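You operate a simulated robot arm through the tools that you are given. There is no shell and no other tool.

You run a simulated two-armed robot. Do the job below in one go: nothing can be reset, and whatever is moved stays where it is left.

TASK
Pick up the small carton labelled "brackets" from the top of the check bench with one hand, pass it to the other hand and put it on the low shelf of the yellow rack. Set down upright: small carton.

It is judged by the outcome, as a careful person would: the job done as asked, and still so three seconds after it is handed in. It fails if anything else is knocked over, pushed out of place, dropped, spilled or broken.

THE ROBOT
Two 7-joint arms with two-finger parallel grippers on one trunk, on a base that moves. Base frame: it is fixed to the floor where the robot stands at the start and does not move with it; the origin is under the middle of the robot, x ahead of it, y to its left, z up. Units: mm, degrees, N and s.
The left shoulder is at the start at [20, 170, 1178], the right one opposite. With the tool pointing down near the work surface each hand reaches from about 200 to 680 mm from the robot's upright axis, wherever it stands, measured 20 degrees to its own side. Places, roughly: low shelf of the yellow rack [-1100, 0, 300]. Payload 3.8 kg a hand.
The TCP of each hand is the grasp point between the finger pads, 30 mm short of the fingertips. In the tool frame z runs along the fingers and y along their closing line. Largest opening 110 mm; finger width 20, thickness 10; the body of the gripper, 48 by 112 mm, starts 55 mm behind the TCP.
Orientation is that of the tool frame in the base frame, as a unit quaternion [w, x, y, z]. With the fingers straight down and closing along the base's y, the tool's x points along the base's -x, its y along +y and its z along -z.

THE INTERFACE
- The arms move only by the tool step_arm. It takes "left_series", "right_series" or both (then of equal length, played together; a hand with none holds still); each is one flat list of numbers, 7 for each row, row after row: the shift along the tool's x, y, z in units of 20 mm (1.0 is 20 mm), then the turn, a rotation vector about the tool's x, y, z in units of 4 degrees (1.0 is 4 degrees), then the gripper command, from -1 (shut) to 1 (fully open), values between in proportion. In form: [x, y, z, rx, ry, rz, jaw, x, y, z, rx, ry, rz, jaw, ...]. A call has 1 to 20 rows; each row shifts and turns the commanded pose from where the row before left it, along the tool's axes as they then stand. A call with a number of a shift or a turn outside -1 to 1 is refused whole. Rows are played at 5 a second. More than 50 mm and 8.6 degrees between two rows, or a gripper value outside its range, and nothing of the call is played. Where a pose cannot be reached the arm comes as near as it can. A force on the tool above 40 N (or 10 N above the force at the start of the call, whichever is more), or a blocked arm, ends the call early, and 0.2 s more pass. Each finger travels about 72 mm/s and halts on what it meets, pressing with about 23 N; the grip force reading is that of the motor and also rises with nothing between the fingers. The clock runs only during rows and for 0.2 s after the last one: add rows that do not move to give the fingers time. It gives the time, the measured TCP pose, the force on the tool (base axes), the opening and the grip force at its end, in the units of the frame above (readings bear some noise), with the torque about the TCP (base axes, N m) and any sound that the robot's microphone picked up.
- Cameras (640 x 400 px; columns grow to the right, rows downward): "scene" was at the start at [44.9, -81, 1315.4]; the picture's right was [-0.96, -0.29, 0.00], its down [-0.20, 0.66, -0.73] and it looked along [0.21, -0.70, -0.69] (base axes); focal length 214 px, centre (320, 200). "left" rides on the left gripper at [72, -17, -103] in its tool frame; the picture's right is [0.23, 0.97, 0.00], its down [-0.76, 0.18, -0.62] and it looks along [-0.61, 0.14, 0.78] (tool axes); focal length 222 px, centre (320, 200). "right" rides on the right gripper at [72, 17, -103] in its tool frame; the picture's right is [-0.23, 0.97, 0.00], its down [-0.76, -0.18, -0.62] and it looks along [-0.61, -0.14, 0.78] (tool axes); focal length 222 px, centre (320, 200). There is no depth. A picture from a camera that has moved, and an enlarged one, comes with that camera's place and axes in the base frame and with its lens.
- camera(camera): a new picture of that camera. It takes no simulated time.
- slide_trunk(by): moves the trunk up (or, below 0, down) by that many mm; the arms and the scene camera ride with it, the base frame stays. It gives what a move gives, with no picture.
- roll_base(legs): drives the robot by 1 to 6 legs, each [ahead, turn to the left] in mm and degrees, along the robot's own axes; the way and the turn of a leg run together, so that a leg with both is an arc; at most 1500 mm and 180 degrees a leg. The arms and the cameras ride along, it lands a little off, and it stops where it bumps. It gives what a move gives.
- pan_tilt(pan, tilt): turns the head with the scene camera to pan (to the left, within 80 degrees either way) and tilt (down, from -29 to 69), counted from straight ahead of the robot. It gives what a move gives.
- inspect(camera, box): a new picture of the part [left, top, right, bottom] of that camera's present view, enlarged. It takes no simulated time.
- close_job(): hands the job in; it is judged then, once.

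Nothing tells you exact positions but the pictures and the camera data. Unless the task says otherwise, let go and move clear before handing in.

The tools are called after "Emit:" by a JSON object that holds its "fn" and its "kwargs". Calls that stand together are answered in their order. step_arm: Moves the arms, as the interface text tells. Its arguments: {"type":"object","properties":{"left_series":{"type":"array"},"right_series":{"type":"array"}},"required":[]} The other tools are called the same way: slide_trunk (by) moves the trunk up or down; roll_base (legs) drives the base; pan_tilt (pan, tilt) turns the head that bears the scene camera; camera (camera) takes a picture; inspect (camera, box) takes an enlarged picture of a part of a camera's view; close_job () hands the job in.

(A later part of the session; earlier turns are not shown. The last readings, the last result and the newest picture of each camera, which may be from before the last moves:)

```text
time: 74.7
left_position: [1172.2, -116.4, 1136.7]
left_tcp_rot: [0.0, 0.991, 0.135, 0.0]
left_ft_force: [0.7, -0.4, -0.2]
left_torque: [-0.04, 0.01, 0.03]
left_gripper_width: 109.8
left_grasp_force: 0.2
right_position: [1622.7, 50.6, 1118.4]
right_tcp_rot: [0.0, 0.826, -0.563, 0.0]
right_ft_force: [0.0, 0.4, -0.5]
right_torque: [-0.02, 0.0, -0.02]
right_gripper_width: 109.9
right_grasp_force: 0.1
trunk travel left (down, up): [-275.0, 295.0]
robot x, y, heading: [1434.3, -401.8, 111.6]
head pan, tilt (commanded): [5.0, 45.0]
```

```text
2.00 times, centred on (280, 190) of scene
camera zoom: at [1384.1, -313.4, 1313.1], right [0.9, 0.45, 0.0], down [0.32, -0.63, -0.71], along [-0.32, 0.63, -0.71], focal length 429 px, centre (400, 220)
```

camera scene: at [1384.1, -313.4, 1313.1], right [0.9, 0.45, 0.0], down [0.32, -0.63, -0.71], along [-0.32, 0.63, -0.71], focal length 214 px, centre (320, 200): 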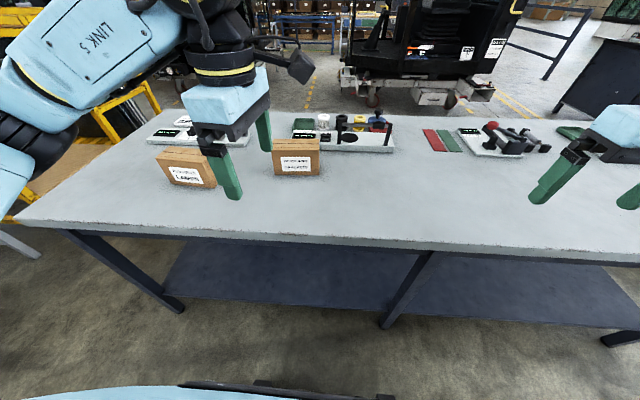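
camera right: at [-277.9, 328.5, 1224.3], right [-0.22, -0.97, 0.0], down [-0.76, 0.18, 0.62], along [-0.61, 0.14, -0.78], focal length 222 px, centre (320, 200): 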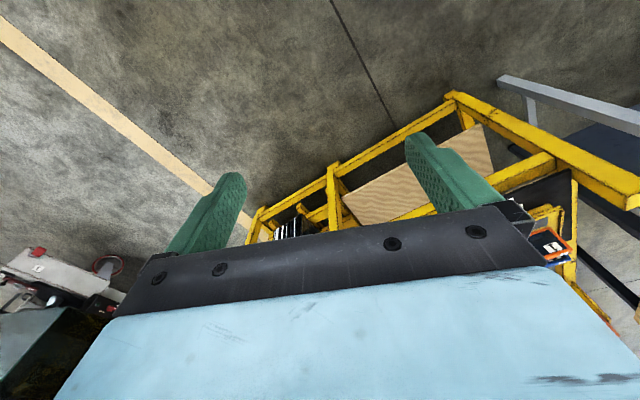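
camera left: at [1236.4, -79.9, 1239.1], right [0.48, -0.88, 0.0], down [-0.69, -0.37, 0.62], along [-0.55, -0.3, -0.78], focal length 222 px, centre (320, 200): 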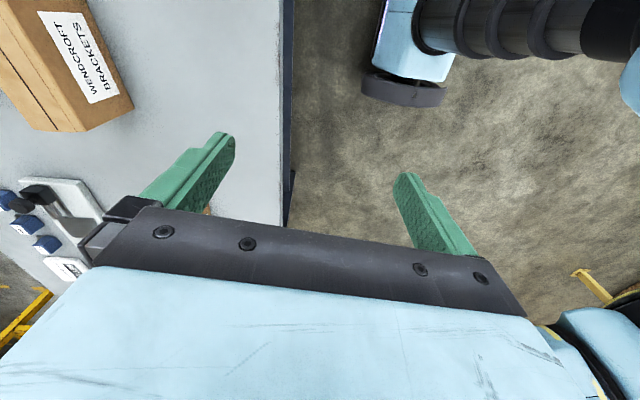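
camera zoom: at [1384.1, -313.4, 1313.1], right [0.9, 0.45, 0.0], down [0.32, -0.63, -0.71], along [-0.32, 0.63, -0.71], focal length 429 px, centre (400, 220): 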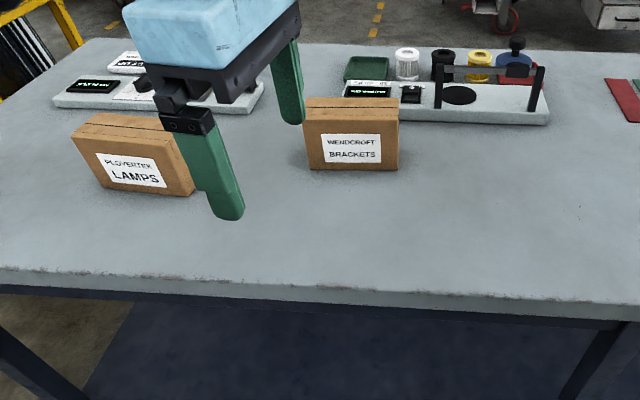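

From both views the brackets carton is centred near [1044, 198], turned about 26.5°, roughly 148 × 62 × 102 mm with its top near z 957. I'll drive 125 mm closer, still about 300 mm off the bench edge.

Emit:
{"fn": "roll_base", "kwargs": {"legs": [[125, 0]]}}

Emit:
{"fn": "camera", "kwargs": {"camera": "scene"}}

Emit:
{"fn": "camera", "kwargs": {"camera": "left"}}

```text
time: 75.9
left_position: [1124.3, 0.3, 1136.2]
left_tcp_rot: [0.0, 0.991, 0.135, 0.001]
left_ft_force: [-0.3, 0.6, -0.6]
left_torque: [-0.03, 0.0, -0.01]
left_gripper_width: 110.0
left_grasp_force: 0.1
right_position: [1577.9, 166.5, 1118.0]
right_tcp_rot: [0.001, 0.827, -0.563, 0.001]
right_ft_force: [-0.2, 0.7, -0.6]
right_torque: [-0.05, 0.0, 0.03]
right_gripper_width: 109.8
right_grasp_force: 0.1
trunk travel left (down, up): [-275.0, 295.0]
robot x, y, heading: [1386.8, -288.9, 111.5]
head pan, tilt (commanded): [5.0, 45.0]
```

```text
taken
camera scene: at [1338.2, -196.6, 1312.9], right [0.89, 0.45, 0.0], down [0.32, -0.63, -0.71], along [-0.32, 0.63, -0.71], focal length 214 px, centre (320, 200)
```

scene: 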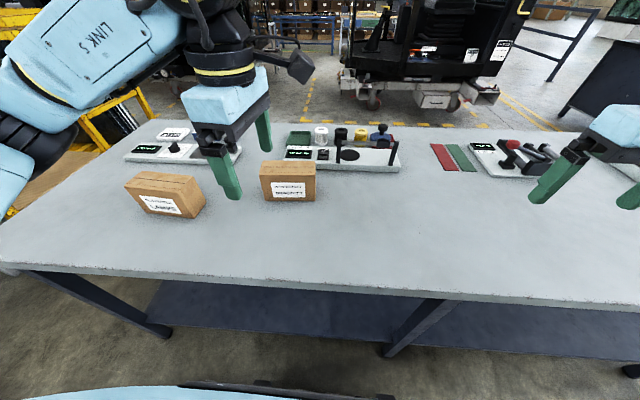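

```text
taken
camera left: at [1190.2, 36.6, 1238.7], right [0.48, -0.88, 0.0], down [-0.69, -0.37, 0.62], along [-0.55, -0.3, -0.78], focal length 222 px, centre (320, 200)
```

left: 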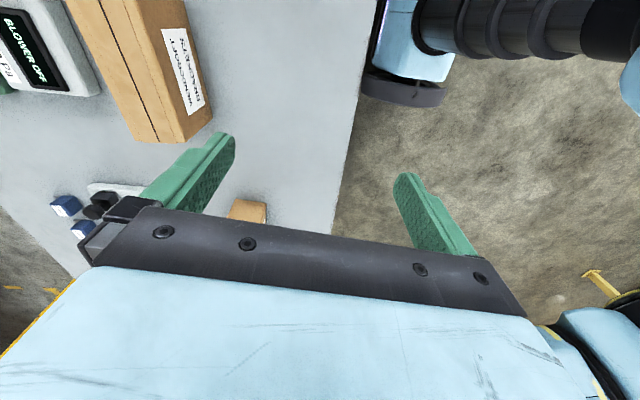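

Now I'll turn the left hand to the carton's direction and move it above the carton, 25 mm toward its left end, staying high.

Emit:
{"fn": "step_arm", "kwargs": {"left_series": [0, 0, 0, 0, 0, -1, 1, 0, 0, 0, 0, 0, -1, 1, 0, 0, 0, 0, 0, -0.75, 1, -0.036, -0.968, 0, 0, 0, 0, 1, -0.036, -0.968, 0, 0, 0, 0, 1, -0.036, -0.968, 0, 0, 0, 0, 1, -0.036, -0.968, 0, 0, 0, 0, 1, -0.036, -0.968, 0, 0, 0, 0, 1, -0.036, -0.968, 0, 0, 0, 0, 1, -0.036, -0.968, 0, 0, 0, 0, 1, -0.036, -0.968, 0, 0, 0, 0, 1, -0.036, -0.968, 0, 0, 0, 0, 1, -0.036, -0.968, 0, 0, 0, 0, 1, -0.036, -0.968, 0, 0, 0, 0, 1]}}

Emit:
{"fn": "camera", "kwargs": {"camera": "left"}}

Emit:
{"fn": "camera", "kwargs": {"camera": "scene"}}

```text
time: 78.9
left_position: [1023.2, 188.6, 1136.8]
left_tcp_rot: [0.0, 0.973, 0.229, -0.001]
left_ft_force: [-0.6, -0.1, -0.2]
left_torque: [-0.01, 0.02, 0.01]
left_gripper_width: 109.8
left_grasp_force: 0.1
right_position: [1577.3, 166.2, 1119.6]
right_tcp_rot: [0.001, 0.827, -0.562, -0.001]
right_ft_force: [0.5, 0.0, 1.2]
right_torque: [-0.02, 0.01, 0.0]
right_gripper_width: 110.1
right_grasp_force: 0.0
trunk travel left (down, up): [-275.0, 295.0]
robot x, y, heading: [1381.3, -284.6, 111.5]
head pan, tilt (commanded): [5.0, 45.0]
```

```text
taken
camera left: at [1081.1, 235.7, 1239.4], right [0.64, -0.77, 0.0], down [-0.6, -0.5, 0.62], along [-0.48, -0.4, -0.78], focal length 222 px, centre (320, 200)
```

left: 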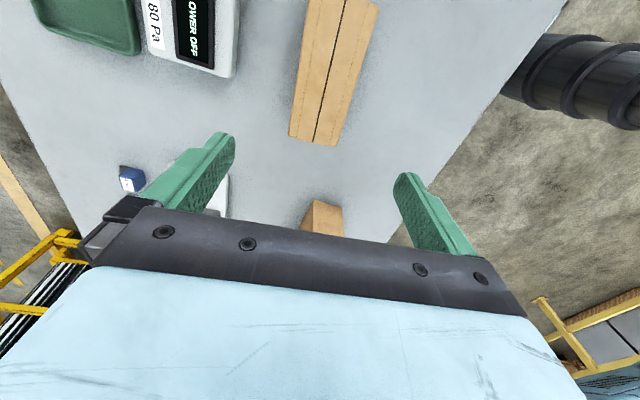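

```text
taken
camera scene: at [1338.9, -197.5, 1313.0], right [0.89, 0.45, 0.0], down [0.32, -0.63, -0.71], along [-0.32, 0.63, -0.71], focal length 214 px, centre (320, 200)
```

scene: 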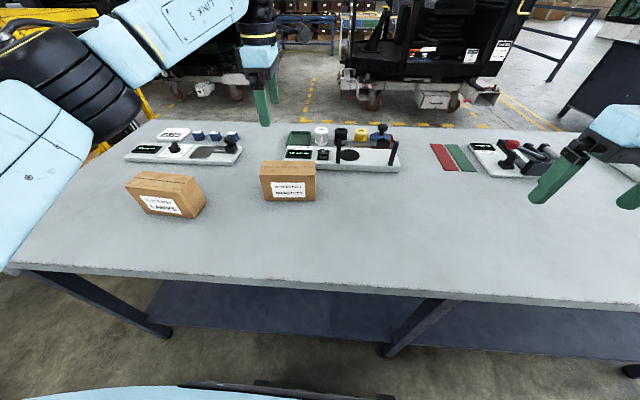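

The left hand is above the carton. I'll enlarge its view and check the alignment before lowering.

Emit:
{"fn": "inspect", "kwargs": {"camera": "left", "box": [220, 0, 420, 150]}}

Emit:
{"fn": "inspect", "kwargs": {"camera": "scene", "box": [220, 60, 380, 220]}}

```text
2.67 times, centred on (320, 75) of left
camera zoom: at [1081.1, 235.7, 1239.4], right [0.64, -0.77, 0.0], down [-0.6, -0.5, 0.62], along [-0.48, -0.4, -0.78], focal length 592 px, centre (320, 533)
```

zoom: 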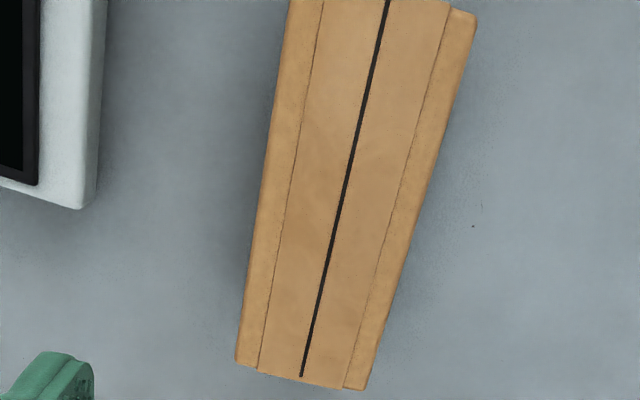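

```text
2.50 times, centred on (300, 140) of scene
camera zoom: at [1338.9, -197.5, 1313.0], right [0.89, 0.45, 0.0], down [0.32, -0.63, -0.71], along [-0.32, 0.63, -0.71], focal length 536 px, centre (370, 350)
```

zoom: 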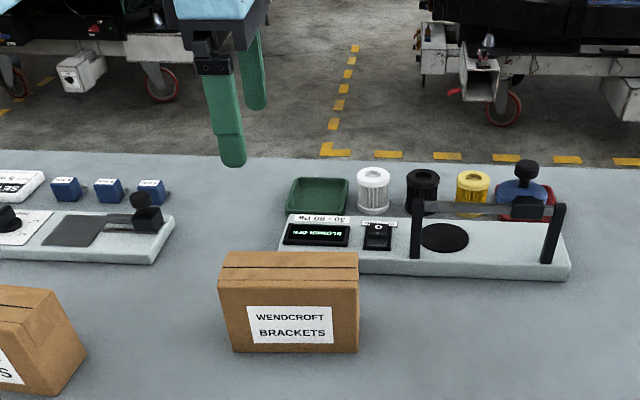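

The hand is aligned with the carton to within 2 mm, with its centre 22 mm along the tool's x. I'll lower in stages, first to just above the carton's top, to be sure the reach holds.

Emit:
{"fn": "step_arm", "kwargs": {"left_series": [0, 0.1, 0.97, 0, 0, 0, 1, 0, 0, 0.97, 0, 0, 0, 1, 0, 0, 0.97, 0, 0, 0, 1, 0, 0, 0.97, 0, 0, 0, 1, 0, 0, 0.97, 0, 0, 0, 1, 0, 0, 0.97, 0, 0, 0, 1]}}

Emit:
{"fn": "camera", "kwargs": {"camera": "left"}}

Emit:
{"fn": "inspect", "kwargs": {"camera": "scene", "box": [220, 60, 380, 220]}}

```text
time: 80.3
left_position: [1023.5, 184.9, 1020.1]
left_tcp_rot: [0.001, 0.973, 0.229, 0.0]
left_ft_force: [0.2, 0.2, 0.1]
left_torque: [0.01, -0.02, 0.02]
left_gripper_width: 110.0
left_grasp_force: 0.1
right_position: [1577.1, 165.8, 1119.3]
right_tcp_rot: [0.0, 0.827, -0.563, -0.001]
right_ft_force: [-0.1, 0.5, 0.5]
right_torque: [0.0, 0.02, -0.03]
right_gripper_width: 109.7
right_grasp_force: 0.0
trunk travel left (down, up): [-275.0, 295.0]
robot x, y, heading: [1386.0, -290.5, 111.6]
head pan, tilt (commanded): [5.0, 45.0]
```

```text
taken
camera left: at [1080.9, 233.3, 1122.2], right [0.64, -0.77, 0.0], down [-0.6, -0.5, 0.62], along [-0.48, -0.4, -0.78], focal length 222 px, centre (320, 200)
```

left: 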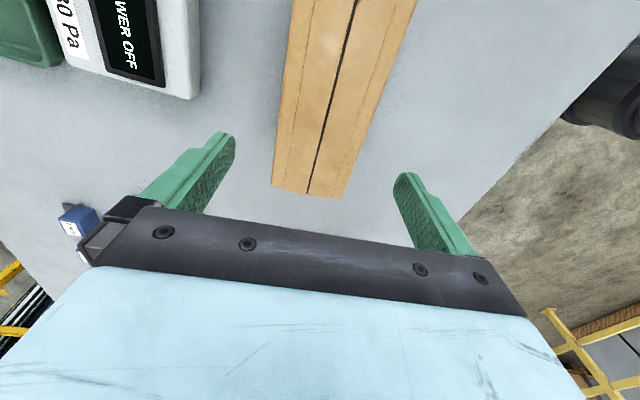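

```text
2.50 times, centred on (300, 140) of scene
camera zoom: at [1338.5, -197.7, 1313.0], right [0.89, 0.45, 0.0], down [0.32, -0.63, -0.71], along [-0.32, 0.63, -0.71], focal length 536 px, centre (370, 350)
```

zoom: 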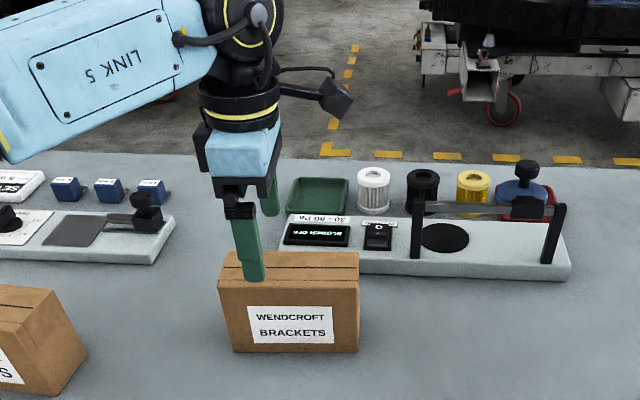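

The fingers straddle the carton with clear room on both sides. I'll lower to the grasp height of about z 918 with the jaw open.

Emit:
{"fn": "step_arm", "kwargs": {"left_series": [0, 0.08, 0.85, 0, 0, 0, 1, 0, 0, 0.85, 0, 0, 0, 1, 0, 0, 0.85, 0, 0, 0, 1, 0, 0, 0.85, 0, 0, 0, 1, 0, 0, 0.85, 0, 0, 0, 1, 0, 0, 0.85, 0, 0, 0, 1]}}

Emit:
{"fn": "camera", "kwargs": {"camera": "left"}}

Emit:
{"fn": "inspect", "kwargs": {"camera": "scene", "box": [220, 60, 380, 220]}}

```text
time: 81.7
left_position: [1025.0, 183.4, 918.4]
left_tcp_rot: [0.0, 0.973, 0.23, -0.001]
left_ft_force: [0.0, 0.8, 0.3]
left_torque: [0.02, 0.0, 0.0]
left_gripper_width: 110.0
left_grasp_force: 0.0
right_position: [1577.7, 165.1, 1119.4]
right_tcp_rot: [0.0, 0.827, -0.562, 0.0]
right_ft_force: [0.1, -0.3, 0.4]
right_torque: [0.01, 0.01, 0.01]
right_gripper_width: 110.2
right_grasp_force: 0.1
trunk travel left (down, up): [-275.0, 295.0]
robot x, y, heading: [1384.7, -286.4, 111.4]
head pan, tilt (commanded): [5.0, 45.0]
```

```text
taken
camera left: at [1081.4, 231.7, 1020.9], right [0.64, -0.77, 0.0], down [-0.6, -0.5, 0.62], along [-0.48, -0.4, -0.78], focal length 222 px, centre (320, 200)
```

left: 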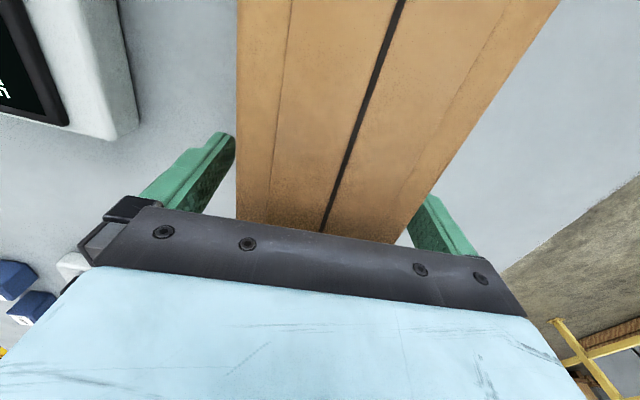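

```text
2.50 times, centred on (300, 140) of scene
camera zoom: at [1338.5, -197.7, 1313.1], right [0.89, 0.45, 0.0], down [0.32, -0.63, -0.71], along [-0.32, 0.63, -0.71], focal length 536 px, centre (370, 350)
```

zoom: 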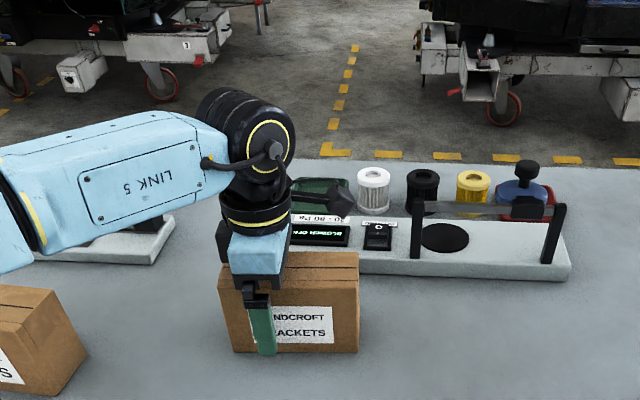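

The fingers are on either side of the carton with the gripper body just above its top. I'll close the jaws and hold still while they grip.

Emit:
{"fn": "step_arm", "kwargs": {"left_series": [0, 0, 0, 0, 0, 0, -1, 0, 0, 0, 0, 0, 0, -1, 0, 0, 0, 0, 0, 0, -1, 0, 0, 0, 0, 0, 0, -1, 0, 0, 0, 0, 0, 0, -1, 0, 0, 0, 0, 0, 0, -1]}}

```text
time: 83.1
left_position: [1023.1, 184.9, 918.9]
left_tcp_rot: [0.0, 0.973, 0.229, -0.001]
left_ft_force: [-0.7, 0.0, -0.4]
left_torque: [-0.08, 0.03, 0.03]
left_gripper_width: 67.7
left_grasp_force: 23.5
right_position: [1577.0, 165.4, 1119.0]
right_tcp_rot: [0.0, 0.827, -0.562, 0.0]
right_ft_force: [0.3, 0.6, -1.2]
right_torque: [0.04, -0.02, 0.01]
right_gripper_width: 109.9
right_grasp_force: 0.0
trunk travel left (down, up): [-275.0, 295.0]
robot x, y, heading: [1383.4, -290.2, 111.7]
head pan, tilt (commanded): [5.0, 45.0]
```

The jaws stopped at 67.7 mm with 23 N, so the carton is held. I'll lift a little and check the weight and any tilt.

Emit:
{"fn": "step_arm", "kwargs": {"left_series": [0, 0, -0.5, 0, 0, 0, -1, 0, 0, -0.5, 0, 0, 0, -1, 0, 0, -0.5, 0, 0, 0, -1, 0, 0, -0.5, 0, 0, 0, -1, 0, 0, 0, 0, 0, 0, -1, 0, 0, 0, 0, 0, 0, -1]}}

Emit:
{"fn": "inspect", "kwargs": {"camera": "scene", "box": [220, 60, 380, 220]}}

Emit:
{"fn": "camera", "kwargs": {"camera": "left"}}

```text
time: 84.5
left_position: [1023.6, 184.7, 959.4]
left_tcp_rot: [0.0, 0.973, 0.229, 0.0]
left_ft_force: [0.7, 0.9, -3.4]
left_torque: [-0.05, 0.06, 0.0]
left_gripper_width: 67.8
left_grasp_force: 23.4
right_position: [1578.1, 165.4, 1118.3]
right_tcp_rot: [-0.001, 0.827, -0.563, 0.0]
right_ft_force: [0.7, -0.1, -0.5]
right_torque: [-0.04, 0.01, 0.03]
right_gripper_width: 109.9
right_grasp_force: 0.0
trunk travel left (down, up): [-275.0, 295.0]
robot x, y, heading: [1380.6, -289.0, 111.6]
head pan, tilt (commanded): [5.0, 45.0]
```

```text
2.50 times, centred on (300, 140) of scene
camera zoom: at [1338.5, -197.5, 1313.0], right [0.89, 0.45, 0.0], down [0.32, -0.63, -0.71], along [-0.32, 0.63, -0.71], focal length 536 px, centre (370, 350)
```

zoom: 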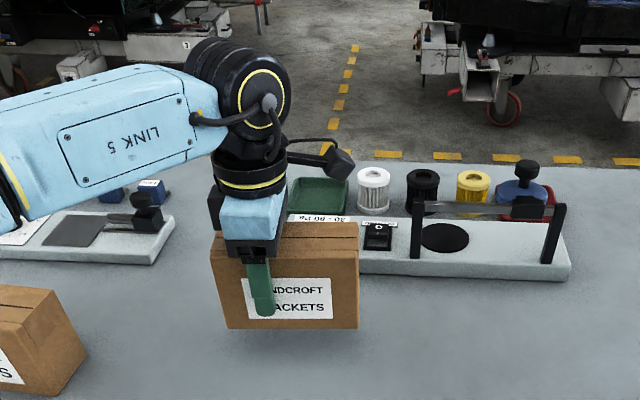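

```text
taken
camera left: at [1081.7, 231.8, 1060.8], right [0.64, -0.77, 0.0], down [-0.6, -0.5, 0.62], along [-0.48, -0.4, -0.78], focal length 222 px, centre (320, 200)
```

left: 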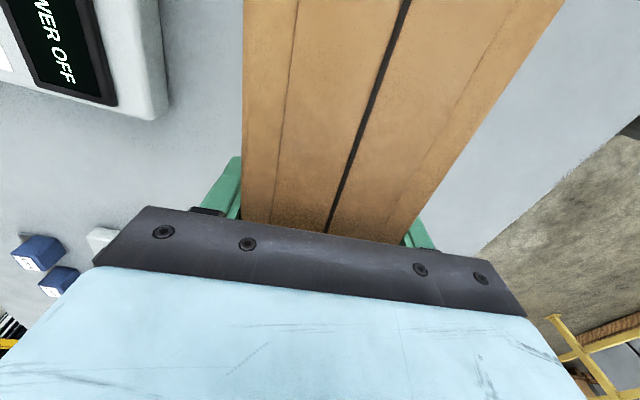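

The carton came up level and is light (about 3 N), so the grip is good. I'll lift it well clear, then back away from the bench for the hand-over.

Emit:
{"fn": "step_arm", "kwargs": {"left_series": [0, 0, -0.95, 0, 0, 0, -1, 0, 0, -0.95, 0, 0, 0, -1, 0, 0, -0.95, 0, 0, 0, -1, 0, 0, -0.95, 0, 0, 0, -1, 0, 0, -0.95, 0, 0, 0, -1, 0, 0, -0.95, 0, 0, 0, -1, 0, 0, -0.95, 0, 0, 0, -1, 0, 0, -0.95, 0, 0, 0, -1, 0, 0, -0.95, 0, 0, 0, -1]}}

Emit:
{"fn": "roll_base", "kwargs": {"legs": [[-350, 0]]}}

Emit:
{"fn": "camera", "kwargs": {"camera": "scene"}}

```text
time: 86.5
left_position: [1025.0, 185.0, 1130.4]
left_tcp_rot: [0.0, 0.973, 0.229, 0.0]
left_ft_force: [0.7, 0.2, -3.0]
left_torque: [-0.03, 0.07, 0.02]
left_gripper_width: 67.8
left_grasp_force: 22.7
right_position: [1578.9, 164.8, 1118.9]
right_tcp_rot: [0.0, 0.827, -0.562, 0.0]
right_ft_force: [1.1, -0.1, -0.9]
right_torque: [-0.04, 0.0, -0.01]
right_gripper_width: 110.0
right_grasp_force: 0.0
trunk travel left (down, up): [-275.0, 295.0]
robot x, y, heading: [1387.0, -290.8, 111.5]
head pan, tilt (commanded): [5.0, 45.0]
```

```text
time: 88.8
left_position: [1150.8, -138.1, 1128.9]
left_tcp_rot: [0.0, 0.974, 0.228, 0.001]
left_ft_force: [0.8, 0.0, -3.8]
left_torque: [-0.05, 0.11, 0.01]
left_gripper_width: 67.8
left_grasp_force: 22.8
right_position: [1705.7, -159.0, 1119.4]
right_tcp_rot: [0.0, 0.826, -0.564, 0.0]
right_ft_force: [0.5, -0.4, 0.6]
right_torque: [0.02, 0.03, 0.01]
right_gripper_width: 109.8
right_grasp_force: 0.0
trunk travel left (down, up): [-275.0, 295.0]
robot x, y, heading: [1508.1, -611.1, 111.1]
head pan, tilt (commanded): [5.0, 45.0]
```

```text
taken
camera scene: at [1465.7, -521.1, 1313.1], right [0.9, 0.44, 0.0], down [0.31, -0.63, -0.71], along [-0.31, 0.63, -0.71], focal length 214 px, centre (320, 200)
```

scene: 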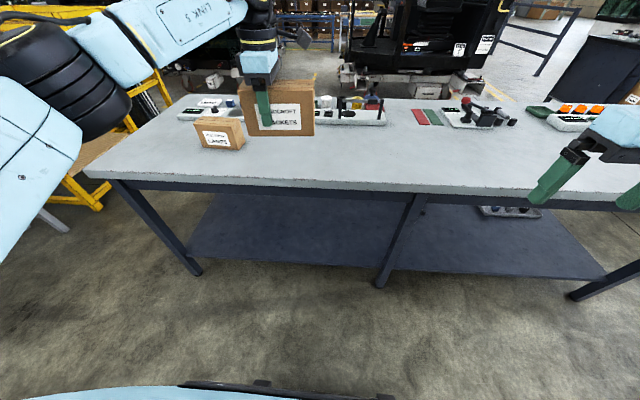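

The carton is held clear above the bench. Next I'll bring the right hand inward and turn it to point forward-left at about 30° below level, ready to grip the carton by its free end.

Emit:
{"fn": "step_arm", "kwargs": {"right_series": [-0.333, 1, 0, 0, 0, 0, 1, -0.333, 1, 0, 0, 0, 0, 1, -0.333, 1, 0, 0, 0, 0, 1, -0.333, 1, 0, 0, 0, 0, 1, -0.333, 1, 0, 0, 0, 0, 1, -0.333, 1, 0, 0, 0, 0, 1, -0.333, 1, 0, 0, 0, 0, 1, -0.333, 1, 0, 0, 0, 0, 1, -0.333, 1, 0, 0, 0, 0, 1, -0.333, 1, 0, 0, 0, 0, 1, -0.333, 1, 0, 0, 0, 0, 1, -0.333, 1, 0, 0, 0, 0, 1, -0.333, 1, 0, 0, 0, 0, 1, -0.333, 1, 0, 0, 0, 0, 1, -0.333, 1, 0, 0, 0, 0, 1]}}

Emit:
{"fn": "step_arm", "kwargs": {"right_series": [0, 0, 0, 0, -1, 0, 1, 0, 0, 0, 0, -1, 0, 1, 0, 0, 0, 0, -1, 0, 1, 0, 0, 0, 0, -1, 0, 1, 0, 0, 0, 0, -1, 0, 1, 0, 0, 0, 0, -1, 0, 1, 0, 0, 0, 0, -1, 0, 1, 0, 0, 0, 0, -1, 0, 1, 0, 0, 0, 0, -1, 0, 1, 0, 0, 0, 0, -1, 0, 1, 0, 0, 0, 0, -1, 0, 1, 0, 0, 0, 0, -1, 0, 1, 0, 0, 0, 0, -1, 0, 1, 0, 0, 0, 0, -1, 0, 1, 0, 0, 0, 0, -1, 0, 1]}}

Emit:
{"fn": "camera", "kwargs": {"camera": "scene"}}

```text
time: 92.0
left_position: [1152.4, -138.1, 1129.2]
left_tcp_rot: [0.0, 0.974, 0.228, 0.0]
left_ft_force: [-0.2, -1.0, -3.8]
left_torque: [-0.04, 0.07, -0.01]
left_gripper_width: 67.9
left_grasp_force: 22.4
right_position: [1388.2, -174.7, 1119.4]
right_tcp_rot: [-0.001, 0.826, -0.563, 0.0]
right_ft_force: [0.3, -0.2, -0.3]
right_torque: [-0.01, -0.06, 0.03]
right_gripper_width: 110.2
right_grasp_force: 0.1
trunk travel left (down, up): [-275.0, 295.0]
robot x, y, heading: [1514.1, -611.0, 111.4]
head pan, tilt (commanded): [5.0, 45.0]
```

```text
time: 95.2
left_position: [1152.3, -138.2, 1130.7]
left_tcp_rot: [0.001, 0.973, 0.229, 0.0]
left_ft_force: [-0.1, -0.5, -3.7]
left_torque: [-0.04, 0.05, 0.01]
left_gripper_width: 68.1
left_grasp_force: 22.9
right_position: [1389.3, -174.0, 1118.6]
right_tcp_rot: [-0.281, 0.715, -0.487, -0.414]
right_ft_force: [-0.7, 0.6, 0.7]
right_torque: [-0.02, -0.04, 0.0]
right_gripper_width: 110.1
right_grasp_force: 0.0
trunk travel left (down, up): [-275.0, 295.0]
robot x, y, heading: [1508.9, -612.3, 111.6]
head pan, tilt (commanded): [5.0, 45.0]
```

```text
taken
camera scene: at [1465.5, -520.5, 1313.0], right [0.9, 0.44, 0.0], down [0.31, -0.63, -0.71], along [-0.31, 0.63, -0.71], focal length 214 px, centre (320, 200)
```

scene: 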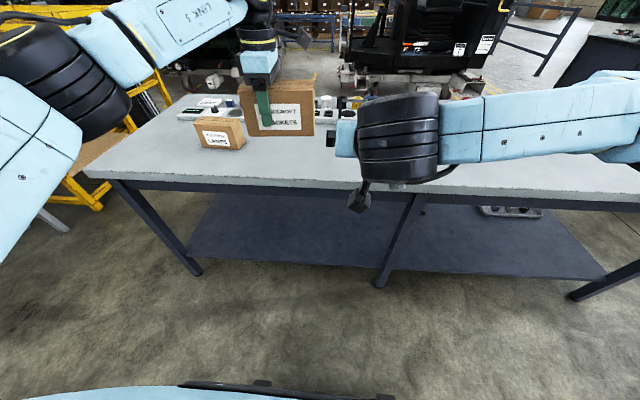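

The right hand now points forward, 30° below level. I'll turn it about 32° to the left and lower it, so the carton can be brought over it from above.

Emit:
{"fn": "step_arm", "kwargs": {"right_series": [0, 0, 0, -0.866, 0, -0.5, 1, 0, 0, 0, -0.866, 0, -0.5, 1, 0, 0, 0, -0.866, 0, -0.5, 1, 0, 0, 0, -0.866, 0, -0.5, 1, 0, 0, 0, -0.866, 0, -0.5, 1, 0, 0, 0, -0.866, 0, -0.5, 1, 0, 0, 0, -0.866, 0, -0.5, 1, 0, 0, 0, -0.866, 0, -0.5, 1, 0.814, 0, 0.47, 0, 0, 0, 1, 0.814, 0, 0.47, 0, 0, 0, 1, 0.814, 0, 0.47, 0, 0, 0, 1, 0.814, 0, 0.47, 0, 0, 0, 1, 0.814, 0, 0.47, 0, 0, 0, 1, 0.814, 0, 0.47, 0, 0, 0, 1, 0.814, 0, 0.47, 0, 0, 0, 1, 0.814, 0, 0.47, 0, 0, 0, 1]}}

Emit:
{"fn": "camera", "kwargs": {"camera": "scene"}}

```text
time: 98.6
left_position: [1151.8, -138.6, 1130.4]
left_tcp_rot: [0.0, 0.973, 0.229, 0.0]
left_ft_force: [-0.7, 0.3, -3.8]
left_torque: [-0.02, 0.06, 0.01]
left_gripper_width: 67.7
left_grasp_force: 23.1
right_position: [1380.2, -178.9, 976.2]
right_tcp_rot: [-0.157, 0.822, -0.264, -0.481]
right_ft_force: [-0.3, 0.3, 1.2]
right_torque: [-0.07, 0.0, 0.04]
right_gripper_width: 109.9
right_grasp_force: 0.1
right hand out of reach, approached as far as the arm can: row 16
trunk travel left (down, up): [-275.0, 295.0]
robot x, y, heading: [1510.2, -611.5, 111.2]
head pan, tilt (commanded): [5.0, 45.0]
```

```text
taken
camera scene: at [1465.3, -521.1, 1313.0], right [0.9, 0.44, 0.0], down [0.31, -0.63, -0.71], along [-0.31, 0.63, -0.71], focal length 214 px, centre (320, 200)
```

scene: 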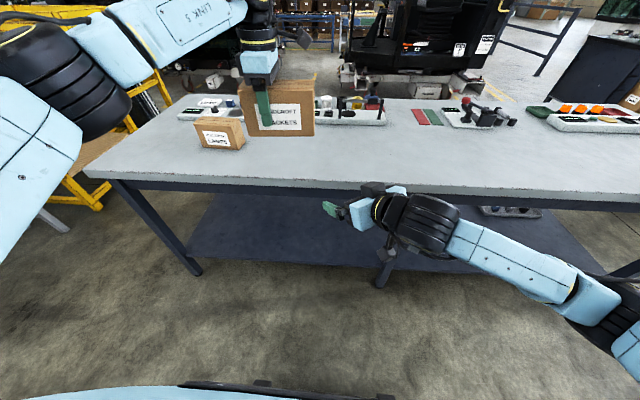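

The right hand is set at about [1380, -179, 976], pointing forward-left. Now I'll turn the left hand with the carton to line up with it, still well apart.

Emit:
{"fn": "step_arm", "kwargs": {"left_series": [0, 0, 0, 0, 0, 0.975, -1, 0, 0, 0, 0, 0, 0.975, -1, 0, 0, 0, 0, 0, 0.975, -1, 0, 0, 0, 0, 0, 0.975, -1, 0, 0, 0, 0, 0, 0.975, -1, 0, 0, 0, 0, 0, 0.975, -1, 0, 0, 0, 0, 0, 0.975, -1, 0, 0, 0, 0, 0, 0.975, -1, 0, 0, 0, 0, 0, 0.975, -1, 0, 0, 0, 0, 0, 0.975, -1, 0, 0, 0, 0, 0, 0.975, -1, 0, 0, 0, 0, 0, 0.975, -1, 0, 0, 0, 0, 0, 0.975, -1, 0, 0, 0, 0, 0, 0.975, -1, 0, 0, 0, 0, 0, 0.975, -1, 0, 0, 0, 0, 0, 0.975, -1]}}

Emit:
{"fn": "camera", "kwargs": {"camera": "scene"}}

Emit:
{"fn": "camera", "kwargs": {"camera": "left"}}

Emit:
{"fn": "camera", "kwargs": {"camera": "right"}}

```text
time: 102.0
left_position: [1151.1, -138.5, 1130.3]
left_tcp_rot: [0.001, 0.951, -0.31, -0.001]
left_ft_force: [-0.4, 0.0, -2.6]
left_torque: [0.07, 0.05, 0.0]
left_gripper_width: 67.9
left_grasp_force: 22.9
right_position: [1380.0, -179.6, 976.1]
right_tcp_rot: [-0.155, 0.822, -0.264, -0.479]
right_ft_force: [0.7, 0.9, -0.3]
right_torque: [0.02, 0.0, 0.03]
right_gripper_width: 110.0
right_grasp_force: 0.1
trunk travel left (down, up): [-275.0, 295.0]
robot x, y, heading: [1509.4, -610.8, 111.4]
head pan, tilt (commanded): [5.0, 45.0]
```

```text
taken
camera scene: at [1465.5, -520.5, 1313.0], right [0.9, 0.44, 0.0], down [0.31, -0.63, -0.71], along [-0.31, 0.63, -0.71], focal length 214 px, centre (320, 200)
```

scene: 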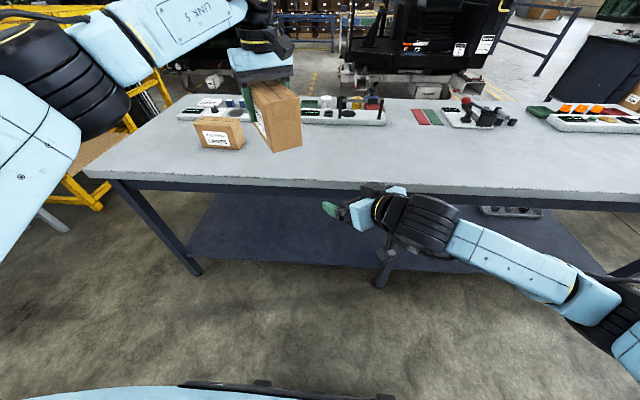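

```text
taken
camera left: at [1221.0, -166.6, 1231.7], right [-0.39, -0.92, 0.0], down [-0.72, 0.3, 0.62], along [-0.57, 0.24, -0.78], focal length 222 px, centre (320, 200)
```

left: 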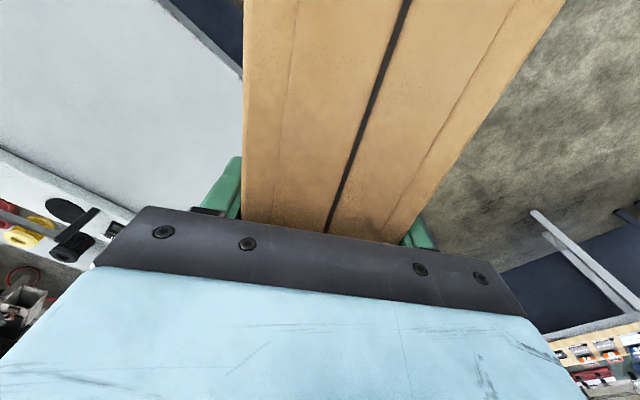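

```text
taken
camera right: at [1474.7, -266.7, 966.0], right [-0.66, -0.73, 0.2], down [0.24, 0.05, 0.97], along [-0.71, 0.69, 0.14], focal length 222 px, centre (320, 200)
```

right: 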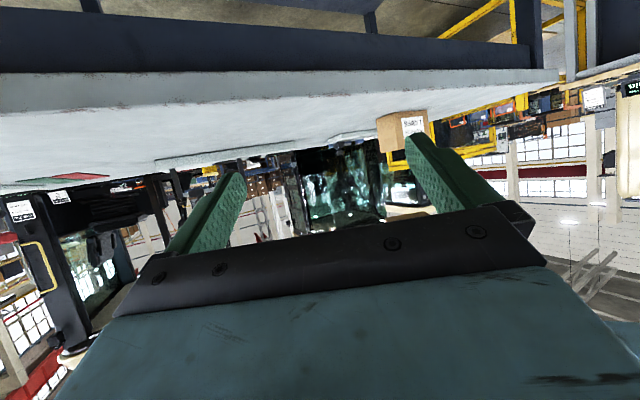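

The two hands are now aligned in direction (143.9° and 144.1°). I'll bring the carton over so its free end hangs just above the open right-hand fingers.

Emit:
{"fn": "step_arm", "kwargs": {"left_series": [0.762, -0.563, 0, 0, 0, 0, -1, 0.762, -0.563, 0, 0, 0, 0, -1, 0.762, -0.563, 0, 0, 0, 0, -1, 0.762, -0.563, 0, 0, 0, 0, -1, 0.762, -0.563, 0, 0, 0, 0, -1, 0.762, -0.563, 0, 0, 0, 0, -1, 0.762, -0.563, 0, 0, 0, 0, -1, 0.762, -0.563, 0, 0, 0, 0, -1, 0.762, -0.563, 0, 0, 0, 0, -1]}}

Emit:
{"fn": "camera", "kwargs": {"camera": "scene"}}

Emit:
{"fn": "camera", "kwargs": {"camera": "left"}}

Emit:
{"fn": "camera", "kwargs": {"camera": "right"}}

```text
time: 104.0
left_position: [1323.3, -136.6, 1129.1]
left_tcp_rot: [0.0, 0.951, -0.309, 0.0]
left_ft_force: [0.7, 0.3, -3.6]
left_torque: [0.06, 0.06, 0.02]
left_gripper_width: 68.0
left_grasp_force: 23.0
right_position: [1382.3, -179.1, 976.8]
right_tcp_rot: [-0.155, 0.822, -0.264, -0.48]
right_ft_force: [-0.3, 0.1, -0.5]
right_torque: [-0.02, 0.0, 0.01]
right_gripper_width: 110.0
right_grasp_force: 0.0
trunk travel left (down, up): [-275.0, 295.0]
robot x, y, heading: [1515.2, -609.8, 111.2]
head pan, tilt (commanded): [5.0, 45.0]
```

```text
taken
camera scene: at [1466.0, -520.4, 1313.1], right [0.9, 0.44, 0.0], down [0.31, -0.63, -0.71], along [-0.31, 0.63, -0.71], focal length 214 px, centre (320, 200)
```

scene: 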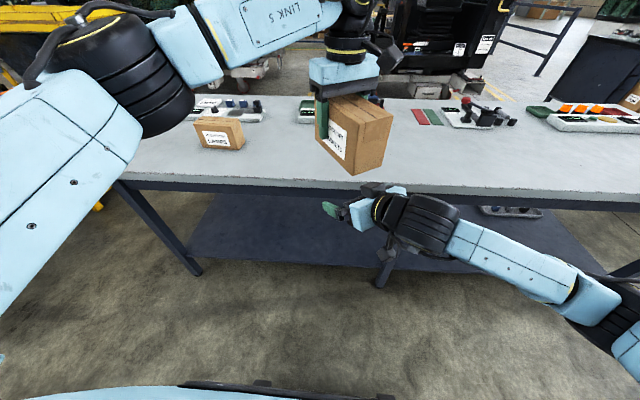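

```text
taken
camera left: at [1392.5, -165.2, 1231.5], right [-0.39, -0.92, 0.0], down [-0.72, 0.3, 0.62], along [-0.57, 0.24, -0.78], focal length 222 px, centre (320, 200)
```

left: 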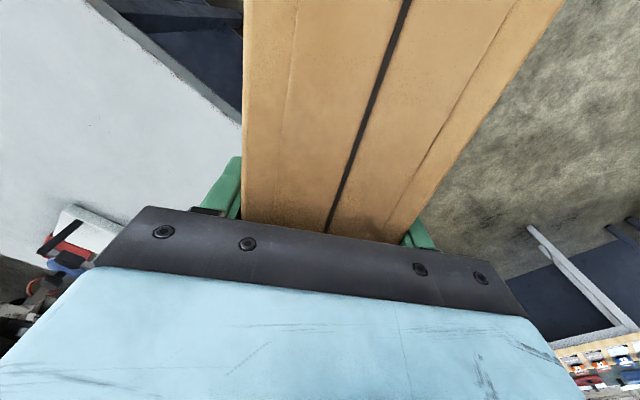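

```text
taken
camera right: at [1475.1, -266.6, 966.0], right [-0.66, -0.73, 0.2], down [0.24, 0.05, 0.97], along [-0.71, 0.69, 0.14], focal length 222 px, centre (320, 200)
```

right: 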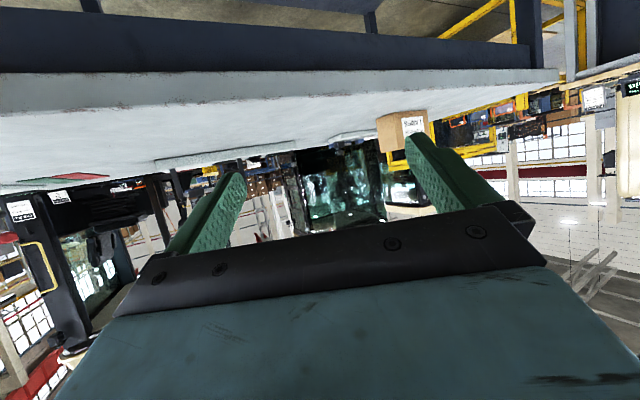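

The carton hangs above and ahead of the right hand. I'll enlarge the scene view to check the clearance before raising the right hand.

Emit:
{"fn": "inspect", "kwargs": {"camera": "scene", "box": [280, 40, 480, 290]}}

Emit:
{"fn": "inspect", "kwargs": {"camera": "scene", "box": [300, 80, 440, 240]}}

```text
1.60 times, centred on (380, 165) of scene
camera zoom: at [1466.0, -520.4, 1313.1], right [0.9, 0.44, 0.0], down [0.31, -0.63, -0.71], along [-0.31, 0.63, -0.71], focal length 343 px, centre (224, 256)
```

zoom: 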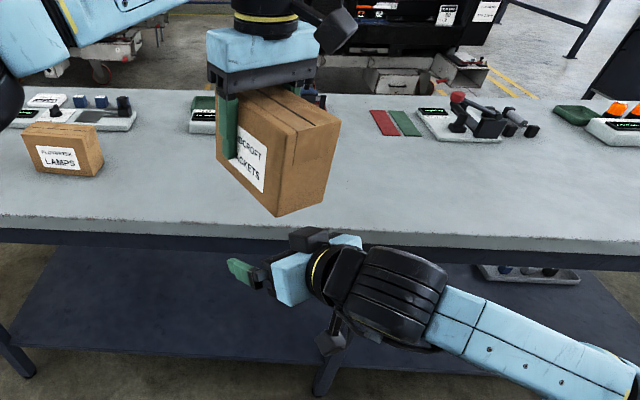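

```text
2.50 times, centred on (370, 160) of scene
camera zoom: at [1466.0, -520.4, 1313.1], right [0.9, 0.44, 0.0], down [0.31, -0.63, -0.71], along [-0.31, 0.63, -0.71], focal length 536 px, centre (195, 300)
```

zoom: 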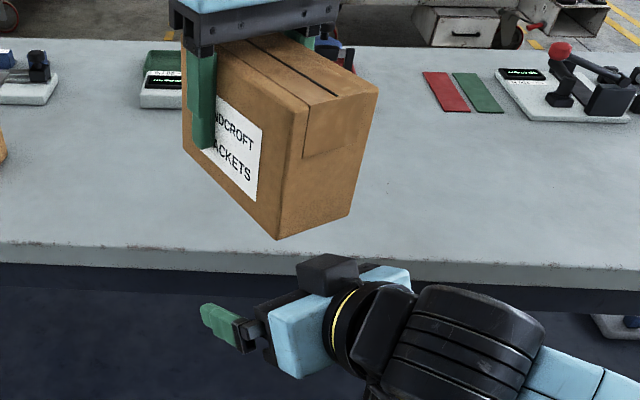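

The carton end is where I expect it. To keep more room between the right hand and the left hand's camera, I'll level the right hand to about 20° below horizontal, then raise it partway and check.

Emit:
{"fn": "step_arm", "kwargs": {"right_series": [0, 0, 0, 0, -0.8, 0, 1, 0, 0, 0, 0, -0.8, 0, 1, 0, 0, 0, 0, -0.8, 0, 1, -0.875, 0, -0.318, 0, 0, 0, 1, -0.875, 0, -0.318, 0, 0, 0, 1]}}

Emit:
{"fn": "inspect", "kwargs": {"camera": "scene", "box": [300, 80, 440, 240]}}

Emit:
{"fn": "camera", "kwargs": {"camera": "right"}}

```text
time: 105.2
left_position: [1319.3, -135.6, 1130.6]
left_tcp_rot: [-0.001, 0.952, -0.307, -0.002]
left_ft_force: [-11.4, 7.3, 7.1]
left_torque: [-0.09, -0.37, -0.2]
left_gripper_width: 68.0
left_grasp_force: 23.1
right_position: [1375.5, -176.7, 1010.4]
right_tcp_rot: [-0.153, 0.825, -0.265, -0.476]
right_ft_force: [10.5, -8.3, -13.0]
right_torque: [0.95, 1.02, 0.3]
right_gripper_width: 110.1
right_grasp_force: 0.0
right hand out of reach, approached as far as the arm can: row 1, 2, 3
trunk travel left (down, up): [-275.0, 295.0]
robot x, y, heading: [1512.8, -610.4, 111.5]
head pan, tilt (commanded): [5.0, 45.0]
```

```text
2.50 times, centred on (370, 160) of scene
camera zoom: at [1465.4, -520.6, 1313.0], right [0.9, 0.44, 0.0], down [0.31, -0.63, -0.71], along [-0.31, 0.63, -0.71], focal length 536 px, centre (195, 300)
```

zoom: 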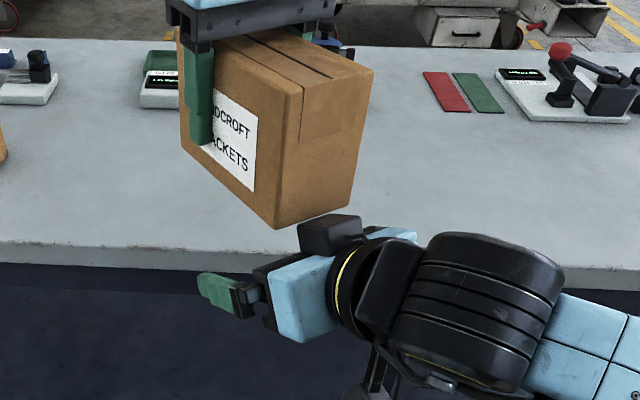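

```text
taken
camera right: at [1470.2, -264.4, 1000.7], right [-0.66, -0.73, 0.2], down [0.23, 0.05, 0.97], along [-0.72, 0.69, 0.14], focal length 222 px, centre (320, 200)
```

right: 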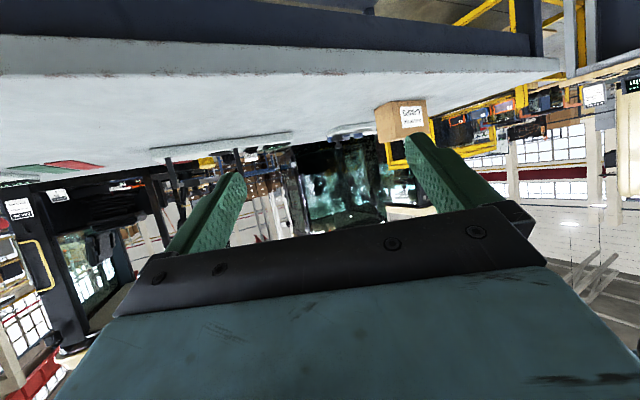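

The black box on top of the right hand touched the end of the carton, because the levelling rows were out of reach. I'll lower the right hand straight away to undo the contact and check the carton.

Emit:
{"fn": "step_arm", "kwargs": {"right_series": [0.65, 0, 0.375, 0, 0, 0, 1, 0.65, 0, 0.375, 0, 0, 0, 1, 0, 0, 0, 0, 0, 0, 1]}}

Emit:
{"fn": "inspect", "kwargs": {"camera": "scene", "box": [300, 80, 440, 240]}}

Emit:
{"fn": "camera", "kwargs": {"camera": "left"}}

```text
time: 106.0
left_position: [1324.2, -136.5, 1128.4]
left_tcp_rot: [0.0, 0.951, -0.31, -0.001]
left_ft_force: [-0.5, 0.0, -3.2]
left_torque: [0.07, 0.07, -0.01]
left_gripper_width: 67.7
left_grasp_force: 23.2
right_position: [1376.8, -174.6, 984.5]
right_tcp_rot: [-0.153, 0.822, -0.263, -0.481]
right_ft_force: [0.2, 0.4, 0.1]
right_torque: [-0.01, -0.02, 0.0]
right_gripper_width: 110.0
right_grasp_force: 0.0
trunk travel left (down, up): [-275.0, 295.0]
robot x, y, heading: [1507.3, -610.4, 111.3]
head pan, tilt (commanded): [5.0, 45.0]
```

```text
2.50 times, centred on (370, 160) of scene
camera zoom: at [1465.6, -520.5, 1313.0], right [0.9, 0.44, 0.0], down [0.31, -0.63, -0.71], along [-0.31, 0.63, -0.71], focal length 536 px, centre (195, 300)
```

zoom: 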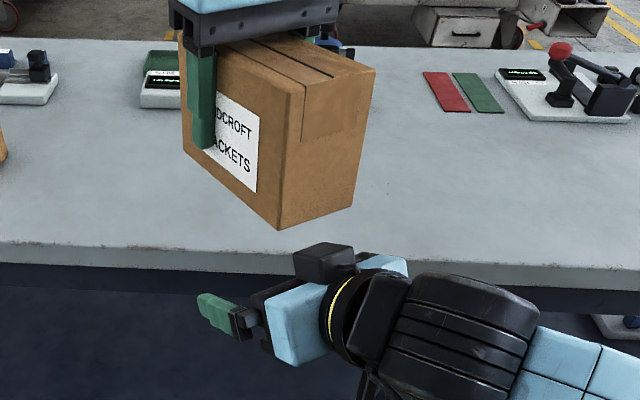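

```text
taken
camera left: at [1392.0, -165.4, 1231.4], right [-0.39, -0.92, 0.0], down [-0.72, 0.3, 0.62], along [-0.57, 0.24, -0.78], focal length 222 px, centre (320, 200)
```

left: 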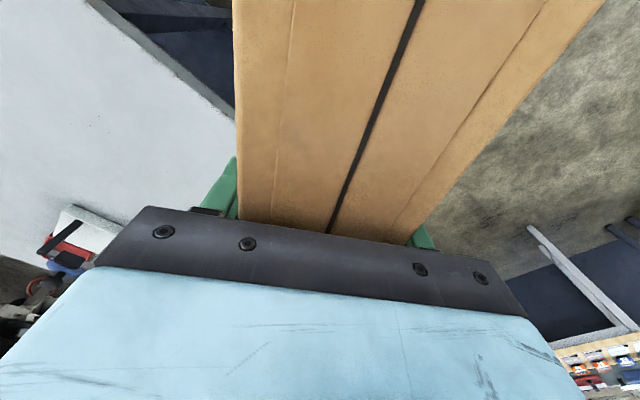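

The carton is still held, but it seems to have shifted slightly in the left hand. I'll enlarge the view to measure the shift.

Emit:
{"fn": "inspect", "kwargs": {"camera": "scene", "box": [360, 85, 450, 185]}}

Emit:
{"fn": "inspect", "kwargs": {"camera": "scene", "box": [300, 70, 400, 180]}}

Emit:
{"fn": "inspect", "kwargs": {"camera": "left", "box": [220, 0, 460, 250]}}

```text
4.00 times, centred on (405, 135) of scene
camera zoom: at [1465.6, -520.5, 1313.0], right [0.9, 0.44, 0.0], down [0.31, -0.63, -0.71], along [-0.31, 0.63, -0.71], focal length 858 px, centre (-20, 460)
```

zoom: 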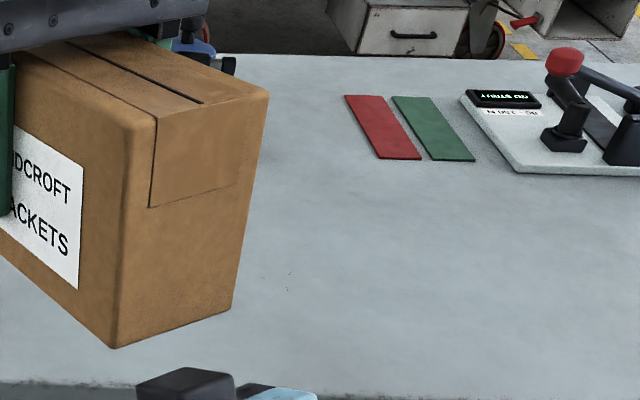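

```text
3.64 times, centred on (350, 125) of scene
camera zoom: at [1465.6, -520.5, 1313.0], right [0.9, 0.44, 0.0], down [0.31, -0.63, -0.71], along [-0.31, 0.63, -0.71], focal length 780 px, centre (211, 473)
```

zoom: 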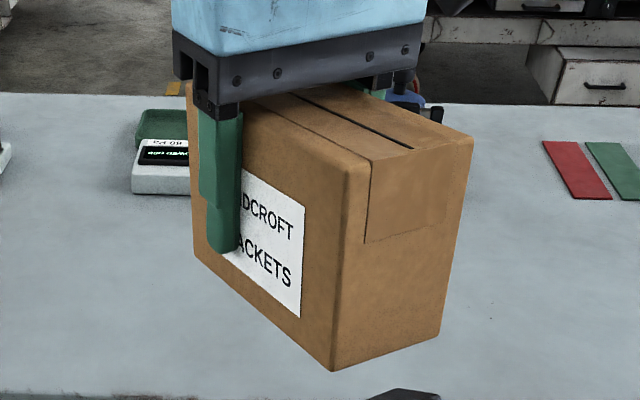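

```text
1.60 times, centred on (340, 125) of left
camera zoom: at [1392.0, -165.4, 1231.4], right [-0.39, -0.92, 0.0], down [-0.72, 0.3, 0.62], along [-0.57, 0.24, -0.78], focal length 355 px, centre (288, 320)
```

zoom: 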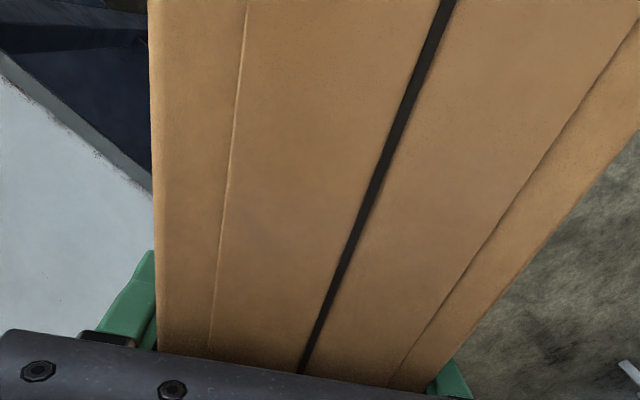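

The carton slid up about 6 mm and tilted about 4° with its free end up, but it is still secure. I'll move it 21 mm further forward, then raise the right hand with more clearance, stopping partway to check.

Emit:
{"fn": "step_arm", "kwargs": {"left_series": [-0.55, 0, 0, 0, 0, 0, -1, -0.55, 0, 0, 0, 0, 0, -1, 0, 0, 0, 0, 0, 0, -1]}}

Emit:
{"fn": "step_arm", "kwargs": {"right_series": [-0.4, 0, -0.225, 0, 0, 0, 1, -0.4, 0, -0.225, 0, 0, 0, 1, -0.4, 0, -0.225, 0, 0, 0, 1, -0.4, 0, -0.225, 0, 0, 0, 1, 0, 0, 0, 0, 0, 0, 1]}}

Emit:
{"fn": "inspect", "kwargs": {"camera": "scene", "box": [300, 70, 440, 240]}}

Emit:
{"fn": "camera", "kwargs": {"camera": "right"}}

```text
time: 106.8
left_position: [1304.6, -123.5, 1129.0]
left_tcp_rot: [0.0, 0.951, -0.309, 0.0]
left_ft_force: [-0.2, -0.4, -3.4]
left_torque: [0.02, 0.07, 0.02]
left_gripper_width: 67.9
left_grasp_force: 23.1
right_position: [1375.8, -174.9, 982.3]
right_tcp_rot: [-0.155, 0.822, -0.264, -0.48]
right_ft_force: [-0.1, 0.2, -0.6]
right_torque: [-0.01, 0.0, -0.02]
right_gripper_width: 110.1
right_grasp_force: 0.0
trunk travel left (down, up): [-275.0, 295.0]
robot x, y, heading: [1510.5, -613.9, 111.5]
head pan, tilt (commanded): [5.0, 45.0]
```

```text
time: 108.0
left_position: [1305.2, -124.6, 1130.2]
left_tcp_rot: [0.0, 0.951, -0.31, 0.0]
left_ft_force: [0.5, -0.1, -3.5]
left_torque: [0.07, 0.07, -0.01]
left_gripper_width: 67.8
left_grasp_force: 22.8
right_position: [1376.9, -175.4, 1020.2]
right_tcp_rot: [-0.155, 0.822, -0.264, -0.48]
right_ft_force: [-0.7, -0.6, -0.4]
right_torque: [-0.01, -0.03, -0.02]
right_gripper_width: 110.0
right_grasp_force: 0.1
trunk travel left (down, up): [-275.0, 295.0]
robot x, y, heading: [1508.2, -612.2, 111.7]
head pan, tilt (commanded): [5.0, 45.0]
```

```text
2.35 times, centred on (370, 155) of scene
camera zoom: at [1465.6, -520.5, 1313.0], right [0.9, 0.44, 0.0], down [0.31, -0.63, -0.71], along [-0.31, 0.63, -0.71], focal length 505 px, centre (202, 306)
```

zoom: 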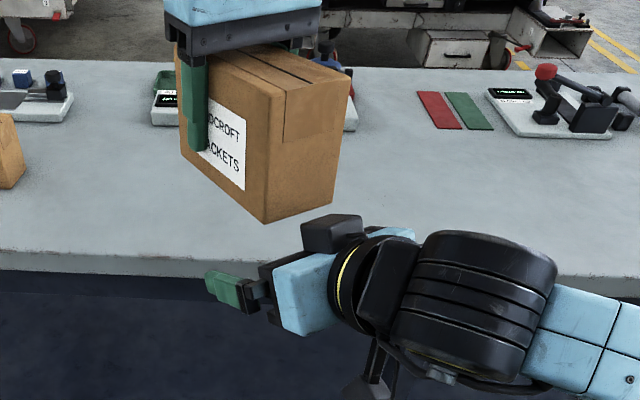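

```text
taken
camera right: at [1469.8, -262.9, 1009.5], right [-0.66, -0.73, 0.2], down [0.24, 0.05, 0.97], along [-0.71, 0.69, 0.14], focal length 222 px, centre (320, 200)
```

right: 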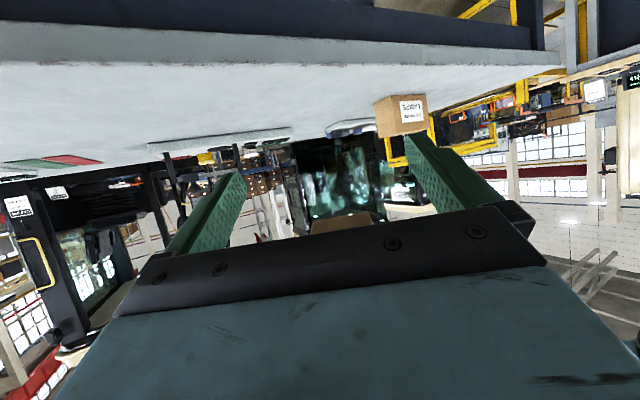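

Now there is visible clearance, and the right camera sees the carton between its fingers. I'll enlarge that view to check it's centred.

Emit:
{"fn": "inspect", "kwargs": {"camera": "right", "box": [220, 130, 440, 260]}}

```text
2.91 times, centred on (330, 195) of right
camera zoom: at [1469.8, -262.9, 1009.5], right [-0.66, -0.73, 0.2], down [0.24, 0.05, 0.97], along [-0.71, 0.69, 0.14], focal length 646 px, centre (291, 214)
```

zoom: 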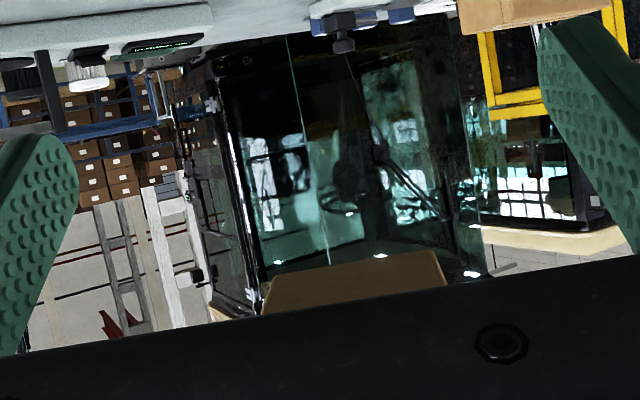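

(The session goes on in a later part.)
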